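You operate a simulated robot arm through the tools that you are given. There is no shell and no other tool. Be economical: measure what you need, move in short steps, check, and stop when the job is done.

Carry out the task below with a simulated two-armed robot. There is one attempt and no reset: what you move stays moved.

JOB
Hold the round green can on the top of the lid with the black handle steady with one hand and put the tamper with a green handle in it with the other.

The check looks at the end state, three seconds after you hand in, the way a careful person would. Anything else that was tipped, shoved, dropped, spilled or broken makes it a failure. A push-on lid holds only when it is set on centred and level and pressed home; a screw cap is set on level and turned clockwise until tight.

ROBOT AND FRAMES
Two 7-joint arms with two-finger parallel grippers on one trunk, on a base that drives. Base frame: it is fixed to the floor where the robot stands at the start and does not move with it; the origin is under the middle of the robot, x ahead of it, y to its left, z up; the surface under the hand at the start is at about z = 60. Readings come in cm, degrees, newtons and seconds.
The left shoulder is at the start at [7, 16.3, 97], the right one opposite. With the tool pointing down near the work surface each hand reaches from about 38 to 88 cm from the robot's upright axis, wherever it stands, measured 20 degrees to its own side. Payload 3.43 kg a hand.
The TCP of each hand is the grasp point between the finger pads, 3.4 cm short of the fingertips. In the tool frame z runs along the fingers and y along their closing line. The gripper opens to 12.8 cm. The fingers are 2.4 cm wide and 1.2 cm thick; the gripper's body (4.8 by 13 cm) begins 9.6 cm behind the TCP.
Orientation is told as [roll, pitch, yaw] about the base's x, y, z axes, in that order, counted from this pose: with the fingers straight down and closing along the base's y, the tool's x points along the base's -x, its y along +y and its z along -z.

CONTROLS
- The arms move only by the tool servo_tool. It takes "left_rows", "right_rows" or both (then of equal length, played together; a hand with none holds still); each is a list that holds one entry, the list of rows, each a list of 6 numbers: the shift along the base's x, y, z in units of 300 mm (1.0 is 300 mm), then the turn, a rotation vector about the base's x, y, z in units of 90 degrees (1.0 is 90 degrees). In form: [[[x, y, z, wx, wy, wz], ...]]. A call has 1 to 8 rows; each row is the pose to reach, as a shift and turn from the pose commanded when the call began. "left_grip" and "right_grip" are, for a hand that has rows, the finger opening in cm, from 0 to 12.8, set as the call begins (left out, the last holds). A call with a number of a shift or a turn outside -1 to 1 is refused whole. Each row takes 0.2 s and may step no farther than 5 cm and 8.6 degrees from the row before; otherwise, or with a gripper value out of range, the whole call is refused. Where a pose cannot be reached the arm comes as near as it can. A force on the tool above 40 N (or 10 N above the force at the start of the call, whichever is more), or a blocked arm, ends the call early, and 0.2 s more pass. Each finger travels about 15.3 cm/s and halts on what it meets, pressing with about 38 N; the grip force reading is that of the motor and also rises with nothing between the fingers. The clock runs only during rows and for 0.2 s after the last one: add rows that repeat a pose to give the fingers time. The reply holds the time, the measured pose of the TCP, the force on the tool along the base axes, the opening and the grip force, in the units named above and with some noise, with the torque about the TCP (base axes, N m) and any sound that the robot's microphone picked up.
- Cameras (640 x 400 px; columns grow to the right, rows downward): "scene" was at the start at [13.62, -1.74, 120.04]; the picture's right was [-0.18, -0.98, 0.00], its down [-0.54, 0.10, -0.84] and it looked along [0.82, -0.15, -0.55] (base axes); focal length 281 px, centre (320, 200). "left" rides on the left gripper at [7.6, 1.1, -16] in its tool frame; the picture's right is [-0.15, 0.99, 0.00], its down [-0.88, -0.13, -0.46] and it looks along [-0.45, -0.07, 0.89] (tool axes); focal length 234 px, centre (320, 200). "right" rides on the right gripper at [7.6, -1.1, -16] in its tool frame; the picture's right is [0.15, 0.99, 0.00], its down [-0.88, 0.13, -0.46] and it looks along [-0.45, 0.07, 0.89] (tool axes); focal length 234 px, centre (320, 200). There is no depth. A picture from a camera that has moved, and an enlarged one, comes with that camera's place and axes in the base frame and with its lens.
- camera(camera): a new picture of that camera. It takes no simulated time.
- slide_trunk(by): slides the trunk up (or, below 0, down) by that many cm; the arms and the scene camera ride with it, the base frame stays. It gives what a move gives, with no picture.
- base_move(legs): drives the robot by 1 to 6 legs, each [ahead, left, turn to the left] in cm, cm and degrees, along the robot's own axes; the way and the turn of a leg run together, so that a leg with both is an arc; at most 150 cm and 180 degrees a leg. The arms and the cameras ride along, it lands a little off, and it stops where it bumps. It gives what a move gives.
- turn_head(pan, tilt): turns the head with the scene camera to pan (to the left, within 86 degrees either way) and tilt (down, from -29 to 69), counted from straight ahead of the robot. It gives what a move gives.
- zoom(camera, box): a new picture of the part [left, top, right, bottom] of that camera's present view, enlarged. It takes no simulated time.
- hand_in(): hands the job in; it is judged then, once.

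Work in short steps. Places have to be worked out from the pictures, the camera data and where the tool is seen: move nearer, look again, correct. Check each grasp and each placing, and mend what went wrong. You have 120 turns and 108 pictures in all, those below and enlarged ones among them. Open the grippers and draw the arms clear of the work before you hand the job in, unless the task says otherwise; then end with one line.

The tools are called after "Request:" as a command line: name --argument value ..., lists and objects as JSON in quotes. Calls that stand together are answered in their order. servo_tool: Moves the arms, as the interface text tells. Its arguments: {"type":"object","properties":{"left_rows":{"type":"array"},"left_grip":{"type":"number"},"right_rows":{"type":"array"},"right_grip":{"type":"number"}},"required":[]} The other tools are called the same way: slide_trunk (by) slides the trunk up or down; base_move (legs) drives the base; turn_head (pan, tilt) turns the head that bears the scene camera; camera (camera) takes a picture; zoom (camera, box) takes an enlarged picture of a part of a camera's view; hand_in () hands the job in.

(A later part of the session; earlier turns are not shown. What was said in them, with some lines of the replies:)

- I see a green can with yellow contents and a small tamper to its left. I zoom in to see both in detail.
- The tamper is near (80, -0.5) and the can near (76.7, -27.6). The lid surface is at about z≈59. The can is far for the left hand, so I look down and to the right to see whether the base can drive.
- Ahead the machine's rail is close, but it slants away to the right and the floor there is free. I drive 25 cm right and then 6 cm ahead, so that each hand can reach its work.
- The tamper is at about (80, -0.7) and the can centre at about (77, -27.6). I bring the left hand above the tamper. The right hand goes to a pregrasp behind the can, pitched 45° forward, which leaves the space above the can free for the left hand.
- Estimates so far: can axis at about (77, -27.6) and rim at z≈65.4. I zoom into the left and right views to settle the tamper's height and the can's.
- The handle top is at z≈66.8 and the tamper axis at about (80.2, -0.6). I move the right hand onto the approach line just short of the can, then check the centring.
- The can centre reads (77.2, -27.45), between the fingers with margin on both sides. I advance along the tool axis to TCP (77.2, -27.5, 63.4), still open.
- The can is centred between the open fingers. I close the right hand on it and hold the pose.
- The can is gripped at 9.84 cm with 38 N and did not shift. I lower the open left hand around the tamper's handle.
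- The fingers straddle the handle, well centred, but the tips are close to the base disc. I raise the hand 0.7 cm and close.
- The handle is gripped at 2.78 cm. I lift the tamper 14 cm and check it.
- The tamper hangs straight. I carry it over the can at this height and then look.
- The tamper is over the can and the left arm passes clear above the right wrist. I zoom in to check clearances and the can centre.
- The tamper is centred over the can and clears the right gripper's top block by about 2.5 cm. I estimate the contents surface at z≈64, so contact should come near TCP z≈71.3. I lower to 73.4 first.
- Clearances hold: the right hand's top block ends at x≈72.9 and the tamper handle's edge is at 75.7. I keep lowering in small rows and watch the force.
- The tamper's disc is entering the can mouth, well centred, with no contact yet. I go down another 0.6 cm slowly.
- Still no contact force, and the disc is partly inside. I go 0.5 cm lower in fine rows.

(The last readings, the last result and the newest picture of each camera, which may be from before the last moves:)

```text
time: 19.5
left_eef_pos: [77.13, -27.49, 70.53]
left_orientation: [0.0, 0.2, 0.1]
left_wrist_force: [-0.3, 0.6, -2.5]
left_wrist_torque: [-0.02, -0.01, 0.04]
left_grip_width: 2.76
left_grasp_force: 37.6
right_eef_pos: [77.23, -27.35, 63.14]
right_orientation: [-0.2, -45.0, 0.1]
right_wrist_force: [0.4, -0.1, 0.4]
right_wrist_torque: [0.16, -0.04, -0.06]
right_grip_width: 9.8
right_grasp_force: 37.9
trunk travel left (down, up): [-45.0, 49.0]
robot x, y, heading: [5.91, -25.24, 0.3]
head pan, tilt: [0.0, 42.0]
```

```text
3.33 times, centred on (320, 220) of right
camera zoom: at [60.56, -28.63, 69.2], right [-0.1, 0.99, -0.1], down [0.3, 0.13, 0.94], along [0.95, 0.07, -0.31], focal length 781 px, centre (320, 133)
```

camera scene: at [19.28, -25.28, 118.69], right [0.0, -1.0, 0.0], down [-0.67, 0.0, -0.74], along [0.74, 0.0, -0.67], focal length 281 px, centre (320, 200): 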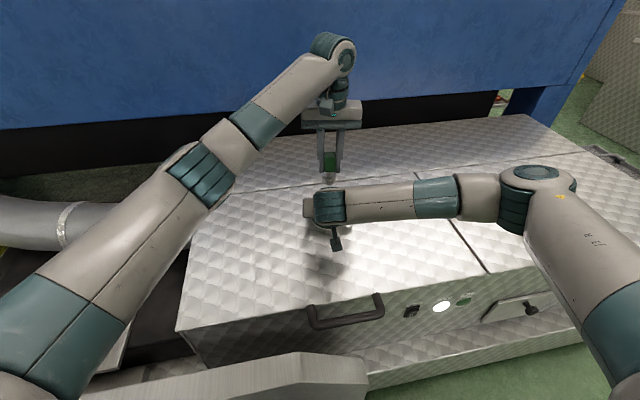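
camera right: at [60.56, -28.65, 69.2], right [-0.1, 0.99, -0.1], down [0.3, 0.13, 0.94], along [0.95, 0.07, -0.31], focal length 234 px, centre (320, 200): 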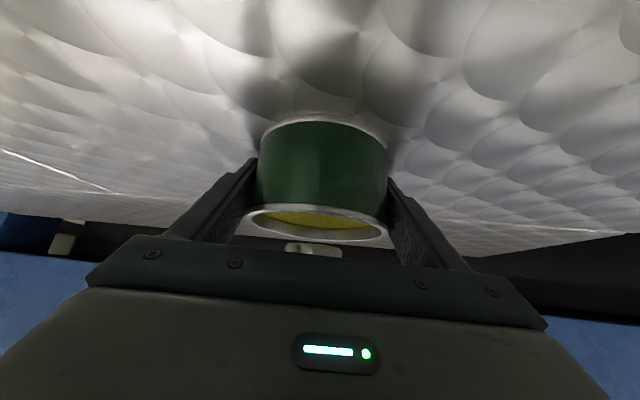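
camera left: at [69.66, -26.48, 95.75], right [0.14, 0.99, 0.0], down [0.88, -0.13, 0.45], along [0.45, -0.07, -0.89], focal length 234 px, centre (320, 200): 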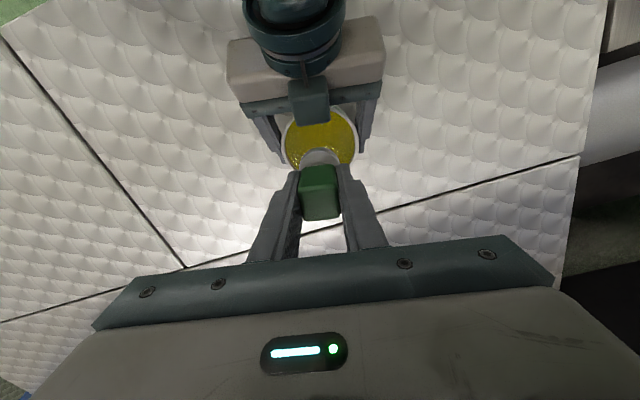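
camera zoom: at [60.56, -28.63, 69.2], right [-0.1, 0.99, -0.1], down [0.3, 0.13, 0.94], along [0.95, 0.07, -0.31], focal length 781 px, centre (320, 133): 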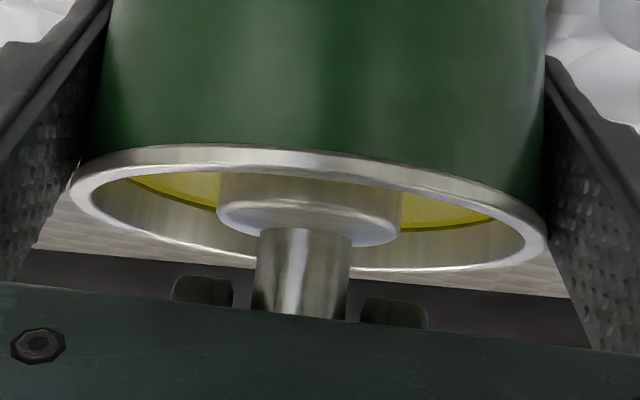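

Contact has not come yet and the fingertips are still above the rim. I continue in the same way.

Request:
servo_tool --left_rows '[[[0, 0, -0.005, 0, 0, 0], [0, 0, -0.01, 0, 0, 0], [0, 0, -0.015, 0, 0, 0]]]'

Request:
zoom --camera "right" --box '[224, 160, 416, 280]'

```text
time: 20.3
left_eef_pos: [77.2, -27.51, 70.11]
left_orientation: [0.0, 0.0, 0.2]
left_wrist_force: [-0.3, 0.4, -2.0]
left_wrist_torque: [0.02, 0.01, 0.04]
left_grip_width: 2.73
left_grasp_force: 38.0
right_eef_pos: [77.09, -27.38, 63.21]
right_orientation: [-0.1, -45.0, 0.0]
right_wrist_force: [0.0, -0.9, 0.7]
right_wrist_torque: [0.18, -0.05, -0.06]
right_grip_width: 9.79
right_grasp_force: 38.3
trunk travel left (down, up): [-45.0, 49.0]
robot x, y, heading: [6.02, -25.38, 0.0]
head pan, tilt: [0.0, 42.0]
```

```text
3.33 times, centred on (320, 220) of right
camera zoom: at [60.56, -28.63, 69.2], right [-0.1, 0.99, -0.1], down [0.3, 0.13, 0.94], along [0.95, 0.07, -0.31], focal length 781 px, centre (320, 133)
```

zoom: 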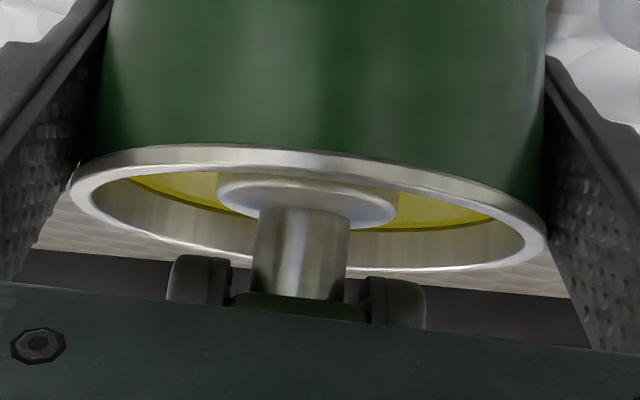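

The disc is now well inside and near the contents. I continue 0.4 cm more, watching the force.

Request:
servo_tool --left_rows '[[[0, 0, -0.005, 0, 0, 0], [0, 0, -0.009, 0, 0, 0], [0, 0, -0.013, 0, 0, 0]]]'

Request:
zoom --camera "right" --box '[224, 160, 416, 280]'

Request:
zoom --camera "left" --box '[224, 80, 416, 200]'

```text
time: 21.1
left_eef_pos: [77.23, -27.52, 69.81]
left_orientation: [0.1, 0.1, 0.0]
left_wrist_force: [0.2, 0.3, -2.0]
left_wrist_torque: [-0.01, 0.02, 0.0]
left_grip_width: 2.78
left_grasp_force: 37.9
right_eef_pos: [77.05, -27.41, 63.2]
right_orientation: [-0.2, -45.1, 0.1]
right_wrist_force: [1.8, -0.5, 1.2]
right_wrist_torque: [0.2, -0.02, -0.06]
right_grip_width: 9.81
right_grasp_force: 38.2
trunk travel left (down, up): [-45.0, 49.0]
robot x, y, heading: [6.13, -25.25, 0.1]
head pan, tilt: [0.0, 42.0]
```

```text
3.33 times, centred on (320, 220) of right
camera zoom: at [60.56, -28.63, 69.2], right [-0.1, 0.99, -0.1], down [0.3, 0.13, 0.94], along [0.95, 0.07, -0.31], focal length 781 px, centre (320, 133)
```

zoom: 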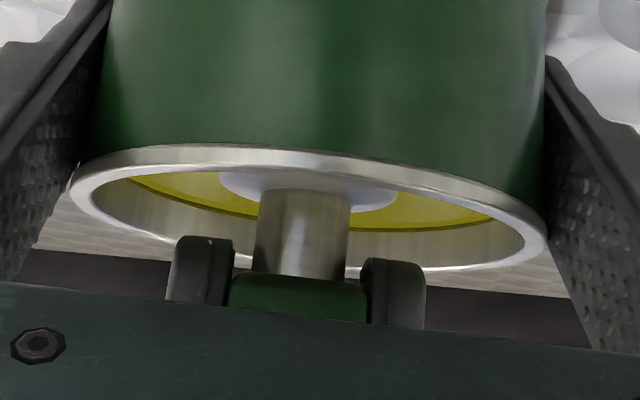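

```text
3.33 times, centred on (320, 140) of left
camera zoom: at [69.74, -26.51, 85.75], right [0.14, 0.99, 0.0], down [0.88, -0.13, 0.45], along [0.45, -0.07, -0.89], focal length 781 px, centre (320, 400)
```

zoom: 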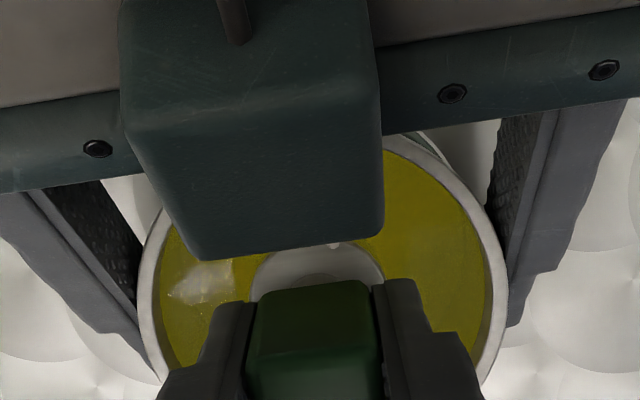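

There is no contact force yet. The lower edge of the disc is hidden by the rim, so I keep lowering in small rows.

Request:
servo_tool --left_rows '[[[0, 0, -0.005, 0, 0, 0], [0, 0, -0.01, 0, 0, 0], [0, 0, -0.015, 0, 0, 0]]]'

Request:
zoom --camera "right" --box '[224, 160, 416, 280]'

Request:
zoom --camera "left" --box '[224, 80, 416, 200]'

```text
time: 21.9
left_eef_pos: [77.33, -27.49, 69.18]
left_orientation: [0.0, 0.1, 0.1]
left_wrist_force: [0.3, -0.7, -2.7]
left_wrist_torque: [-0.02, 0.0, -0.02]
left_grip_width: 2.77
left_grasp_force: 37.8
right_eef_pos: [77.29, -27.38, 63.23]
right_orientation: [0.0, -45.1, 0.1]
right_wrist_force: [0.7, 0.1, 0.7]
right_wrist_torque: [0.21, 0.01, -0.04]
right_grip_width: 9.82
right_grasp_force: 38.0
trunk travel left (down, up): [-45.0, 49.0]
robot x, y, heading: [6.3, -25.24, 0.3]
head pan, tilt: [0.0, 42.0]
```

```text
3.33 times, centred on (320, 220) of right
camera zoom: at [60.56, -28.63, 69.2], right [-0.1, 0.99, -0.1], down [0.3, 0.13, 0.94], along [0.95, 0.07, -0.31], focal length 781 px, centre (320, 133)
```

zoom: 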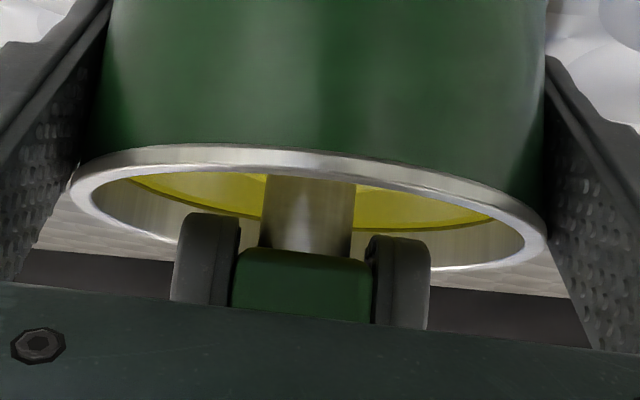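

```text
3.33 times, centred on (320, 140) of left
camera zoom: at [69.72, -26.46, 85.26], right [0.14, 0.99, 0.0], down [0.88, -0.13, 0.45], along [0.45, -0.07, -0.89], focal length 781 px, centre (320, 400)
```

zoom: 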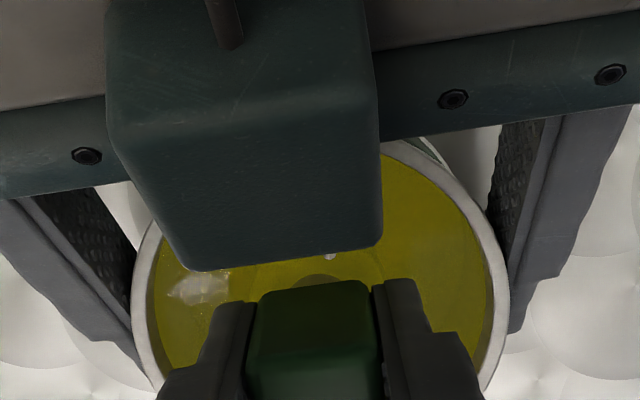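

The yellow content is a liquid and the disc has sunk into it, so the tamper has to stand on the can's floor, about 2.5 cm lower. I shift 0.6 cm ahead for clearance from the right hand and keep lowering.

Request:
servo_tool --left_rows '[[[0.01, 0, -0.005, 0, 0, 0], [0.02, 0, -0.015, 0, 0, 0], [0.02, 0, -0.025, 0, 0, 0], [0.02, 0, -0.035, 0, 0, 0], [0.02, 0, -0.045, 0, 0, 0]]]'

Request:
zoom --camera "right" --box '[224, 160, 416, 280]'

Request:
camera --camera "left"

Request:
zoom --camera "scene" --box '[256, 120, 416, 220]'

```text
time: 23.1
left_eef_pos: [77.71, -27.42, 67.97]
left_orientation: [-0.1, 0.0, 0.0]
left_wrist_force: [0.6, -0.3, -1.7]
left_wrist_torque: [0.0, 0.01, -0.03]
left_grip_width: 2.79
left_grasp_force: 37.7
right_eef_pos: [77.08, -27.48, 63.2]
right_orientation: [-0.1, -45.1, 0.1]
right_wrist_force: [1.3, 1.1, 1.7]
right_wrist_torque: [0.2, 0.01, -0.03]
right_grip_width: 9.81
right_grasp_force: 38.1
trunk travel left (down, up): [-45.0, 49.0]
robot x, y, heading: [5.86, -25.17, 0.1]
head pan, tilt: [0.0, 42.0]
```

```text
3.33 times, centred on (320, 220) of right
camera zoom: at [60.56, -28.63, 69.2], right [-0.1, 0.99, -0.1], down [0.3, 0.13, 0.94], along [0.95, 0.07, -0.31], focal length 781 px, centre (320, 133)
```

zoom: 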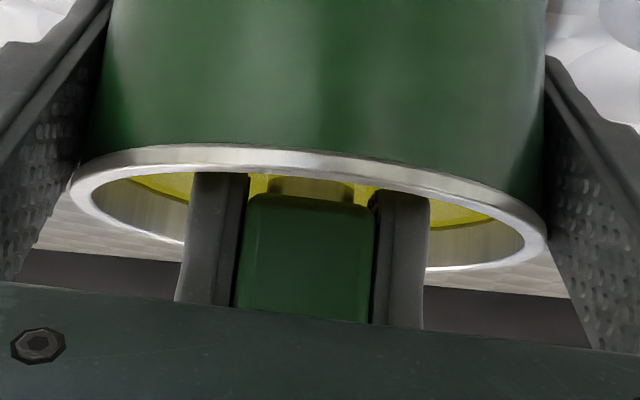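

```text
60 pictures are left
camera left: at [70.28, -26.41, 83.99], right [0.14, 0.99, 0.0], down [0.88, -0.13, 0.45], along [0.45, -0.07, -0.89], focal length 234 px, centre (320, 200)
```

left: 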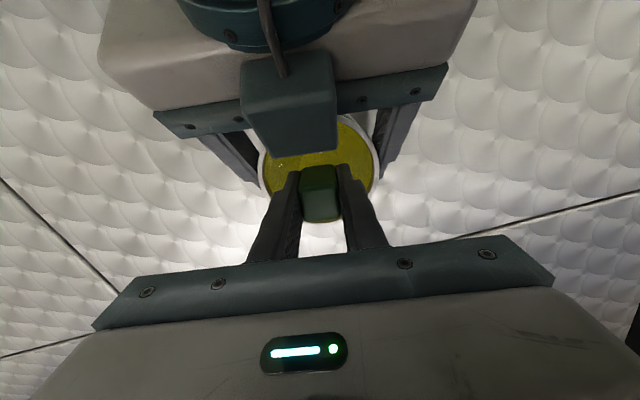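

```text
4.00 times, centred on (336, 170) of scene
camera zoom: at [19.29, -25.3, 118.69], right [0.0, -1.0, 0.0], down [-0.67, 0.0, -0.74], along [0.74, 0.0, -0.67], focal length 1125 px, centre (256, 320)
```

zoom: 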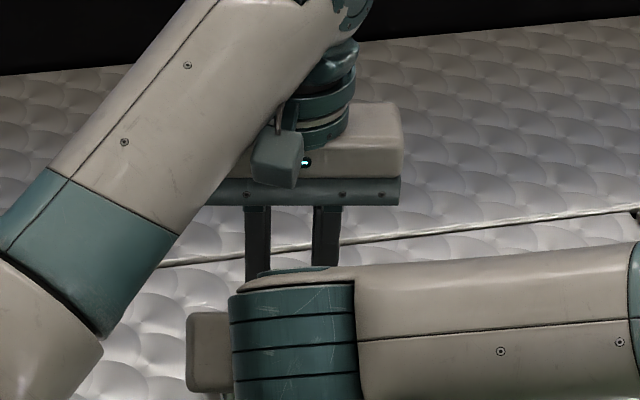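

Still clear of the right wrist and block by a few cm, and still no floor contact. I lower in 1.5 mm rows until the force changes.

Request:
servo_tool --left_rows '[[[0, 0, -0.007, 0, 0, 0], [0, 0, -0.014, 0, 0, 0], [0, 0, -0.02, 0, 0, 0], [0, 0, -0.025, 0, 0, 0]]]'

```text
time: 24.1
left_eef_pos: [77.84, -27.47, 67.18]
left_orientation: [0.0, 0.1, 0.1]
left_wrist_force: [0.1, 0.6, -2.1]
left_wrist_torque: [0.0, 0.0, 0.0]
left_grip_width: 2.78
left_grasp_force: 38.3
right_eef_pos: [77.13, -27.48, 63.23]
right_orientation: [-0.1, -45.0, 0.0]
right_wrist_force: [1.1, 1.5, 1.2]
right_wrist_torque: [0.23, 0.1, -0.05]
right_grip_width: 9.82
right_grasp_force: 38.0
trunk travel left (down, up): [-45.0, 49.0]
robot x, y, heading: [5.98, -25.62, 0.1]
head pan, tilt: [0.0, 42.0]
```

Floor contact is expected at TCP z≈66.3–66.7. I make fine 1 mm rows.

Request:
servo_tool --left_rows '[[[0, 0, -0.004, 0, 0, 0], [0, 0, -0.008, 0, 0, 0], [0, 0, -0.012, 0, 0, 0]]]'

Request:
servo_tool --left_rows '[[[0, 0, -0.004, 0, 0, 0], [0, 0, -0.008, 0, 0, 0]]]'

Request:
zoom --camera "right" --box '[224, 160, 416, 280]'

Request:
zoom --camera "left" --box '[200, 60, 440, 210]'

```text
time: 24.9
left_eef_pos: [77.94, -27.56, 66.91]
left_orientation: [0.0, 0.1, 0.1]
left_wrist_force: [0.3, -0.5, -2.8]
left_wrist_torque: [0.01, 0.02, 0.0]
left_grip_width: 2.76
left_grasp_force: 37.9
right_eef_pos: [76.98, -27.46, 63.33]
right_orientation: [-0.1, -45.0, 0.2]
right_wrist_force: [-0.1, 1.1, 0.5]
right_wrist_torque: [0.2, -0.02, -0.03]
right_grip_width: 9.8
right_grasp_force: 38.1
trunk travel left (down, up): [-45.0, 49.0]
robot x, y, heading: [5.85, -25.04, 0.3]
head pan, tilt: [0.0, 42.0]
```

```text
time: 25.5
left_eef_pos: [77.81, -27.43, 66.62]
left_orientation: [-0.1, 0.1, 0.1]
left_wrist_force: [0.6, 1.7, -2.4]
left_wrist_torque: [0.0, 0.0, -0.02]
left_grip_width: 2.78
left_grasp_force: 38.3
right_eef_pos: [77.09, -27.49, 63.23]
right_orientation: [-0.1, -45.1, 0.1]
right_wrist_force: [0.2, 0.6, 1.4]
right_wrist_torque: [0.21, 0.0, 0.0]
right_grip_width: 9.78
right_grasp_force: 37.3
trunk travel left (down, up): [-45.0, 49.0]
robot x, y, heading: [5.76, -25.07, 0.1]
head pan, tilt: [0.0, 42.0]
```

```text
3.33 times, centred on (320, 220) of right
camera zoom: at [60.56, -28.63, 69.2], right [-0.1, 0.99, -0.1], down [0.3, 0.13, 0.94], along [0.95, 0.07, -0.31], focal length 781 px, centre (320, 133)
```

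zoom: 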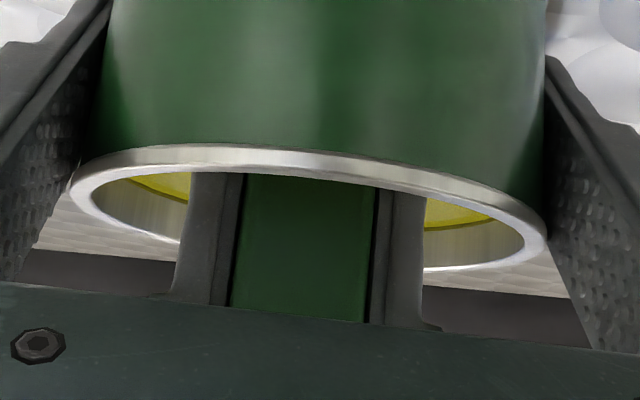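

```text
2.67 times, centred on (320, 135) of left
camera zoom: at [70.32, -26.46, 82.62], right [0.15, 0.99, 0.0], down [0.88, -0.13, 0.45], along [0.45, -0.07, -0.89], focal length 624 px, centre (320, 373)
```

zoom: 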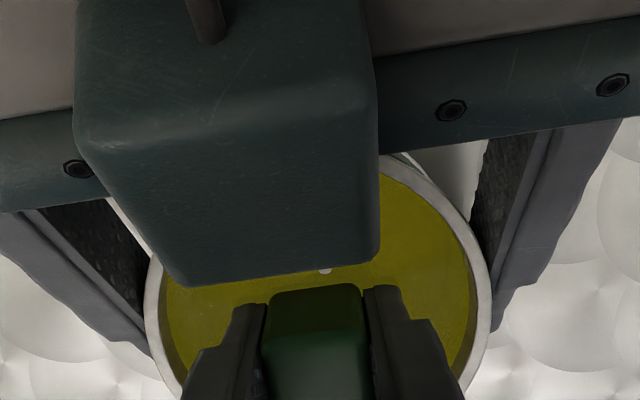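

No contact yet at 66.62. I take two more fine steps.

Request:
servo_tool --left_rows '[[[0, 0, -0.004, 0, 0, 0], [0, 0, -0.007, 0, 0, 0]]]'

Request:
servo_tool --left_rows '[[[0, 0, -0.004, 0, 0, 0], [0, 0, -0.007, 0, 0, 0]]]'

```text
time: 26.1
left_eef_pos: [77.87, -27.53, 66.5]
left_orientation: [0.0, 0.0, 0.1]
left_wrist_force: [-0.9, 1.4, 3.3]
left_wrist_torque: [-0.01, 0.07, 0.0]
left_grip_width: 2.76
left_grasp_force: 38.0
right_eef_pos: [77.06, -27.46, 63.16]
right_orientation: [-0.1, -45.0, 0.0]
right_wrist_force: [3.3, 0.6, 0.2]
right_wrist_torque: [0.41, -0.12, -0.06]
right_grip_width: 9.85
right_grasp_force: 38.1
trunk travel left (down, up): [-45.0, 49.0]
robot x, y, heading: [5.93, -25.02, 0.3]
head pan, tilt: [0.0, 42.0]
```

```text
time: 26.7
left_eef_pos: [77.8, -27.43, 66.39]
left_orientation: [-0.1, -0.2, 0.0]
left_wrist_force: [-3.7, 1.0, 23.1]
left_wrist_torque: [0.06, 0.29, -0.05]
left_grip_width: 2.78
left_grasp_force: 37.3
right_eef_pos: [77.09, -27.51, 63.3]
right_orientation: [-0.3, -44.9, 0.1]
right_wrist_force: [9.6, 2.8, -7.8]
right_wrist_torque: [0.79, -0.26, -0.26]
right_grip_width: 9.83
right_grasp_force: 38.0
trunk travel left (down, up): [-45.0, 49.0]
robot x, y, heading: [6.27, -25.09, 0.1]
head pan, tilt: [0.0, 42.0]
```

The tamper is standing on the can's floor, with 23 N upward. I back off 2 mm to relieve the press, then open the left fingers just enough to release inside the rim.

Request:
servo_tool --left_rows '[[[0, 0, 0.0065, 0, 0, 0], [0, 0, 0.0065, 0, 0, 0]]]'

Request:
servo_tool --left_rows '[[[0, 0, 0, 0, 0, 0], [0, 0, 0, 0, 0, 0]]]' --left_grip 4.4

Request:
zoom --camera "left" --box '[200, 60, 440, 210]'

Request:
zoom --camera "right" --box '[224, 160, 416, 280]'

```text
time: 27.3
left_eef_pos: [77.7, -27.63, 66.45]
left_orientation: [0.0, -0.2, 0.1]
left_wrist_force: [4.4, -0.7, 14.7]
left_wrist_torque: [-0.04, -0.3, 0.01]
left_grip_width: 2.77
left_grasp_force: 37.8
right_eef_pos: [76.91, -27.41, 63.27]
right_orientation: [-0.1, -44.9, 0.1]
right_wrist_force: [-0.3, -0.9, -3.9]
right_wrist_torque: [0.47, 0.12, -0.19]
right_grip_width: 9.8
right_grasp_force: 38.3
trunk travel left (down, up): [-45.0, 49.0]
robot x, y, heading: [6.05, -25.21, 0.2]
head pan, tilt: [0.0, 42.0]
```

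```text
time: 27.9
left_eef_pos: [77.71, -27.4, 66.2]
left_orientation: [-0.1, 0.2, 0.1]
left_wrist_force: [0.2, 0.0, -0.5]
left_wrist_torque: [-0.04, 0.02, 0.03]
left_grip_width: 4.35
left_grasp_force: 0.0
right_eef_pos: [77.09, -27.34, 63.17]
right_orientation: [-0.1, -44.9, 0.2]
right_wrist_force: [0.0, 0.4, 0.3]
right_wrist_torque: [0.17, 0.1, -0.03]
right_grip_width: 9.83
right_grasp_force: 38.2
trunk travel left (down, up): [-45.0, 49.0]
robot x, y, heading: [5.96, -24.99, -0.0]
head pan, tilt: [0.0, 42.0]
```

```text
2.67 times, centred on (320, 135) of left
camera zoom: at [70.27, -26.5, 82.26], right [0.14, 0.99, 0.0], down [0.88, -0.13, 0.45], along [0.45, -0.07, -0.89], focal length 624 px, centre (320, 373)
```

zoom: 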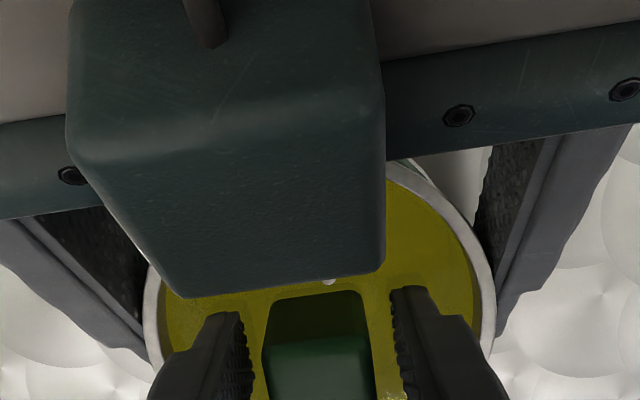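

```text
3.33 times, centred on (320, 220) of right
camera zoom: at [60.56, -28.62, 69.21], right [-0.1, 0.99, -0.1], down [0.3, 0.13, 0.94], along [0.95, 0.07, -0.31], focal length 781 px, centre (320, 133)
```

zoom: 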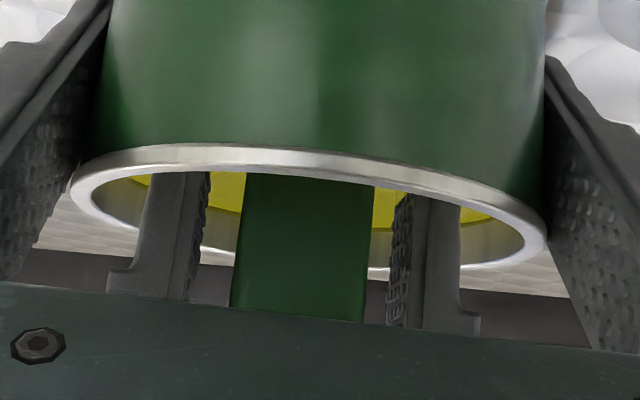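

The tamper is released and stands free between the fingers. I raise the left hand straight up.

Request:
servo_tool --left_rows '[[[0, 0, 0.03, 0, 0, 0], [0, 0, 0.1, 0, 0, 0], [0, 0, 0.2, 0, 0, 0], [0, 0, 0.33, 0, 0, 0], [0, 0, 0.46, 0, 0, 0], [0, 0, 0.6, 0, 0, 0]]]'

Request:
camera --camera "left"

Request:
zoom --camera "right" --box '[224, 160, 416, 280]'

```text
time: 29.3
left_eef_pos: [77.53, -27.57, 84.58]
left_orientation: [0.1, 0.1, 0.3]
left_wrist_force: [-0.7, 0.0, 0.3]
left_wrist_torque: [-0.02, -0.02, 0.04]
left_grip_width: 4.39
left_grasp_force: 0.0
right_eef_pos: [76.97, -27.52, 63.28]
right_orientation: [-0.1, -45.0, 0.2]
right_wrist_force: [-2.2, -0.4, 1.3]
right_wrist_torque: [0.27, 0.14, 0.12]
right_grip_width: 9.78
right_grasp_force: 37.5
trunk travel left (down, up): [-45.0, 49.0]
robot x, y, heading: [5.96, -25.38, -0.0]
head pan, tilt: [0.0, 42.0]
```

```text
54 pictures are left
camera left: at [70.1, -26.59, 100.54], right [0.14, 0.99, 0.0], down [0.88, -0.13, 0.45], along [0.45, -0.06, -0.89], focal length 234 px, centre (320, 200)
```

left: 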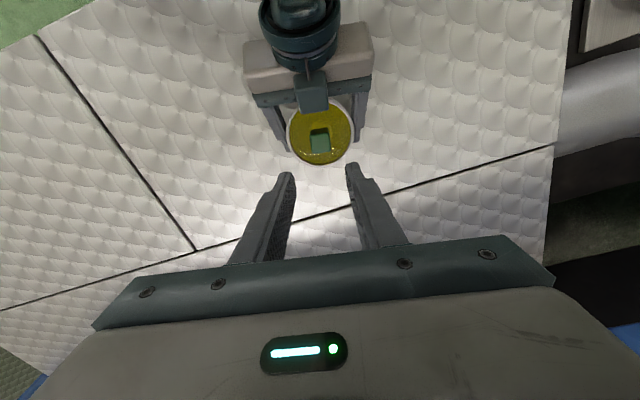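

```text
3.33 times, centred on (320, 220) of right
camera zoom: at [60.51, -28.66, 69.21], right [-0.1, 0.99, -0.1], down [0.3, 0.13, 0.94], along [0.95, 0.07, -0.31], focal length 781 px, centre (320, 133)
```

zoom: 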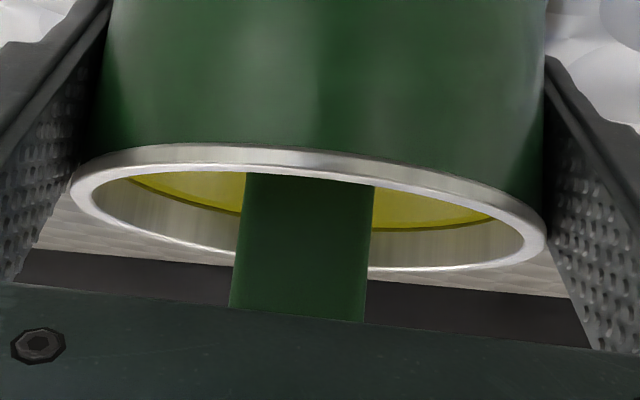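

The tamper stands upright in the can. I open the right hand and check that the can stays put.

Request:
servo_tool --right_rows '[[[0, 0, 0, 0, 0, 0], [0, 0, 0, 0, 0, 0]]]' --right_grip 12.6

Request:
camera --camera "right"

```text
time: 29.9
left_eef_pos: [77.66, -27.51, 84.52]
left_orientation: [0.0, 0.2, 0.1]
left_wrist_force: [-0.1, 0.2, 0.1]
left_wrist_torque: [-0.01, -0.02, 0.0]
left_grip_width: 4.4
left_grasp_force: 0.0
right_eef_pos: [77.07, -27.27, 63.23]
right_orientation: [-0.1, -45.1, 0.1]
right_wrist_force: [0.2, 0.7, -0.2]
right_wrist_torque: [0.01, -0.01, -0.02]
right_grip_width: 12.6
right_grasp_force: 0.1
trunk travel left (down, up): [-45.0, 49.0]
robot x, y, heading: [5.92, -25.27, 0.4]
head pan, tilt: [0.0, 42.0]
```

```text
52 pictures are left
camera right: at [60.56, -28.64, 69.21], right [-0.1, 0.99, -0.1], down [0.3, 0.13, 0.94], along [0.95, 0.07, -0.31], focal length 234 px, centre (320, 200)
```

right: 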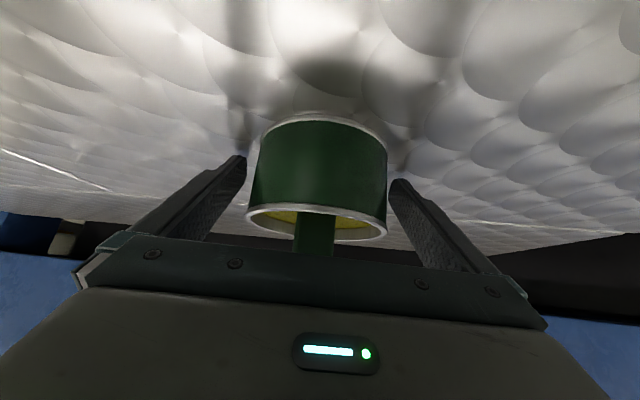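

Both fingers are clear of the can. I withdraw the right hand back along its axis, then up, while the left hand moves left and up.

Request:
servo_tool --left_rows '[[[0, 0.08, 0.05, 0, 0, 0], [0, 0.18, 0.1, 0, 0, 0], [0, 0.3, 0.15, 0, 0, 0], [0, 0.43, 0.2, 0, 0, 0], [0, 0.56, 0.22, 0, 0, 0], [0, 0.68, 0.22, 0, 0, 0]]]' --right_rows '[[[-0.05, 0, 0.05, 0, 0, 0], [-0.13, 0, 0.13, 0, 0, 0], [-0.22, 0, 0.22, 0, 0, 0], [-0.32, 0, 0.32, 0, 0, 0], [-0.34, -0.12, 0.36, 0, 0, 0], [-0.34, -0.26, 0.4, 0, 0, 0]]]'

Request:
camera --camera "scene"

Request:
zoom --camera "scene" --box '[260, 150, 388, 230]'

```text
time: 31.3
left_eef_pos: [77.77, -7.04, 91.06]
left_orientation: [0.0, -0.1, 0.1]
left_wrist_force: [-0.6, -0.2, -0.8]
left_wrist_torque: [-0.03, 0.0, 0.0]
left_grip_width: 4.41
left_grasp_force: 0.0
right_eef_pos: [67.03, -35.38, 75.28]
right_orientation: [0.0, -45.0, 0.2]
right_wrist_force: [-0.4, 1.0, -0.2]
right_wrist_torque: [0.02, -0.01, 0.0]
right_grip_width: 12.58
right_grasp_force: 0.1
trunk travel left (down, up): [-45.0, 49.0]
robot x, y, heading: [5.98, -25.33, 0.4]
head pan, tilt: [0.0, 42.0]
```

```text
51 pictures are left
camera scene: at [19.2, -25.28, 118.7], right [0.0, -1.0, 0.0], down [-0.67, 0.0, -0.74], along [0.74, 0.0, -0.67], focal length 281 px, centre (320, 200)
```

scene: 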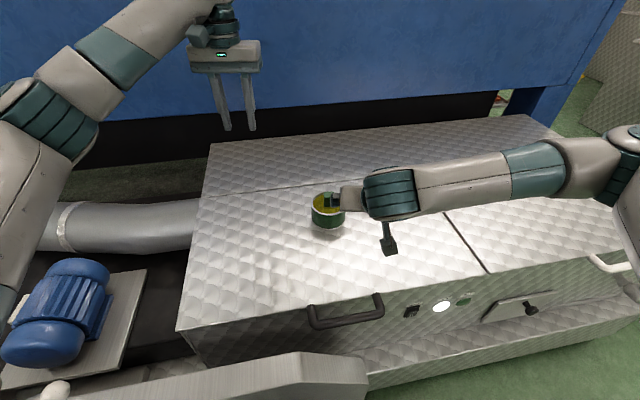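

```text
5.00 times, centred on (324, 190) of scene
camera zoom: at [19.2, -25.28, 118.7], right [0.0, -1.0, 0.0], down [-0.67, 0.0, -0.74], along [0.74, 0.0, -0.67], focal length 1406 px, centre (300, 250)
```

zoom: 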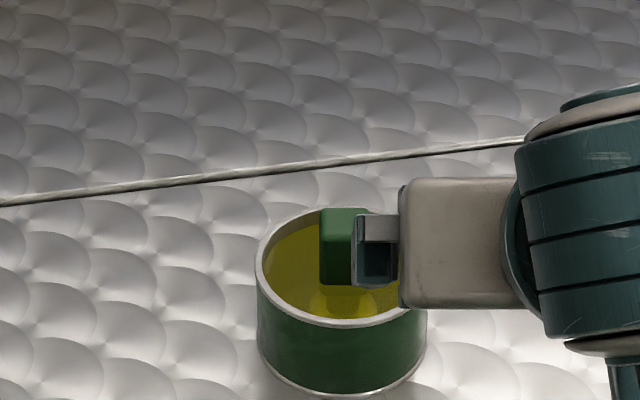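

I move the right hand farther out and up, opening the left gripper too, and take a last look.

Request:
servo_tool --right_rows '[[[0, -0.13, 0.08, 0, 0, 0], [0, -0.26, 0.16, 0, 0, 0], [0, -0.39, 0.24, 0, 0, 0], [0, -0.52, 0.3, 0, 0, 0]]]' --left_rows '[[[0, 0.05, 0.02, 0, 0, 0], [0, 0.1, 0.04, 0, 0, 0], [0, 0.15, 0.06, 0, 0, 0], [0, 0.2, 0.06, 0, 0, 0]]]' --left_grip 12

Request:
camera --camera "scene"

Request:
zoom --camera "scene" --box '[260, 150, 388, 230]'

```text
time: 32.3
left_eef_pos: [77.63, -1.29, 93.0]
left_orientation: [0.0, 0.0, 0.1]
left_wrist_force: [-0.1, -0.1, 0.3]
left_wrist_torque: [0.02, -0.04, -0.02]
left_grip_width: 11.99
left_grasp_force: 0.0
right_eef_pos: [67.08, -50.99, 84.21]
right_orientation: [-0.1, -45.0, 0.3]
right_wrist_force: [-0.1, 0.3, 0.5]
right_wrist_torque: [0.0, -0.02, 0.02]
right_grip_width: 12.59
right_grasp_force: 0.0
trunk travel left (down, up): [-45.0, 49.0]
robot x, y, heading: [5.87, -25.04, -0.0]
head pan, tilt: [0.0, 42.0]
```

```text
49 pictures are left
camera scene: at [19.22, -25.33, 118.7], right [0.0, -1.0, 0.0], down [-0.67, 0.0, -0.74], along [0.74, 0.0, -0.67], focal length 281 px, centre (320, 200)
```

scene: 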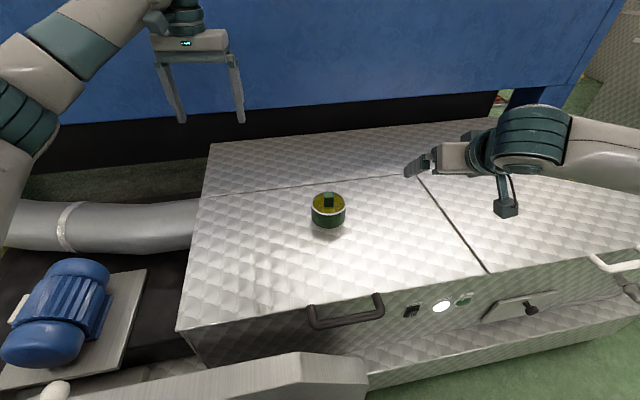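

```text
5.00 times, centred on (324, 190) of scene
camera zoom: at [19.22, -25.33, 118.7], right [0.0, -1.0, 0.0], down [-0.67, 0.0, -0.74], along [0.74, 0.0, -0.67], focal length 1406 px, centre (300, 250)
```

zoom: 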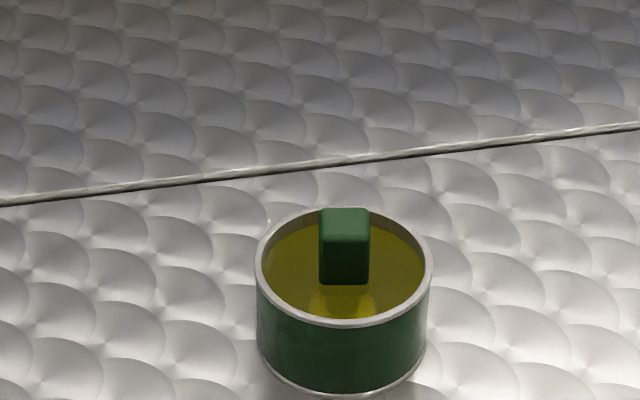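

The tamper stands upright in the can, the can has not moved, nothing looks spilled, and both hands are clear. I hand in.

Request:
hand_in

```text
The job is handed in.
```

The right hand held the green can steady while the left hand set the tamper upright in it. The can did not move, I saw no spill, both hands are open and clear, and the job is handed in.
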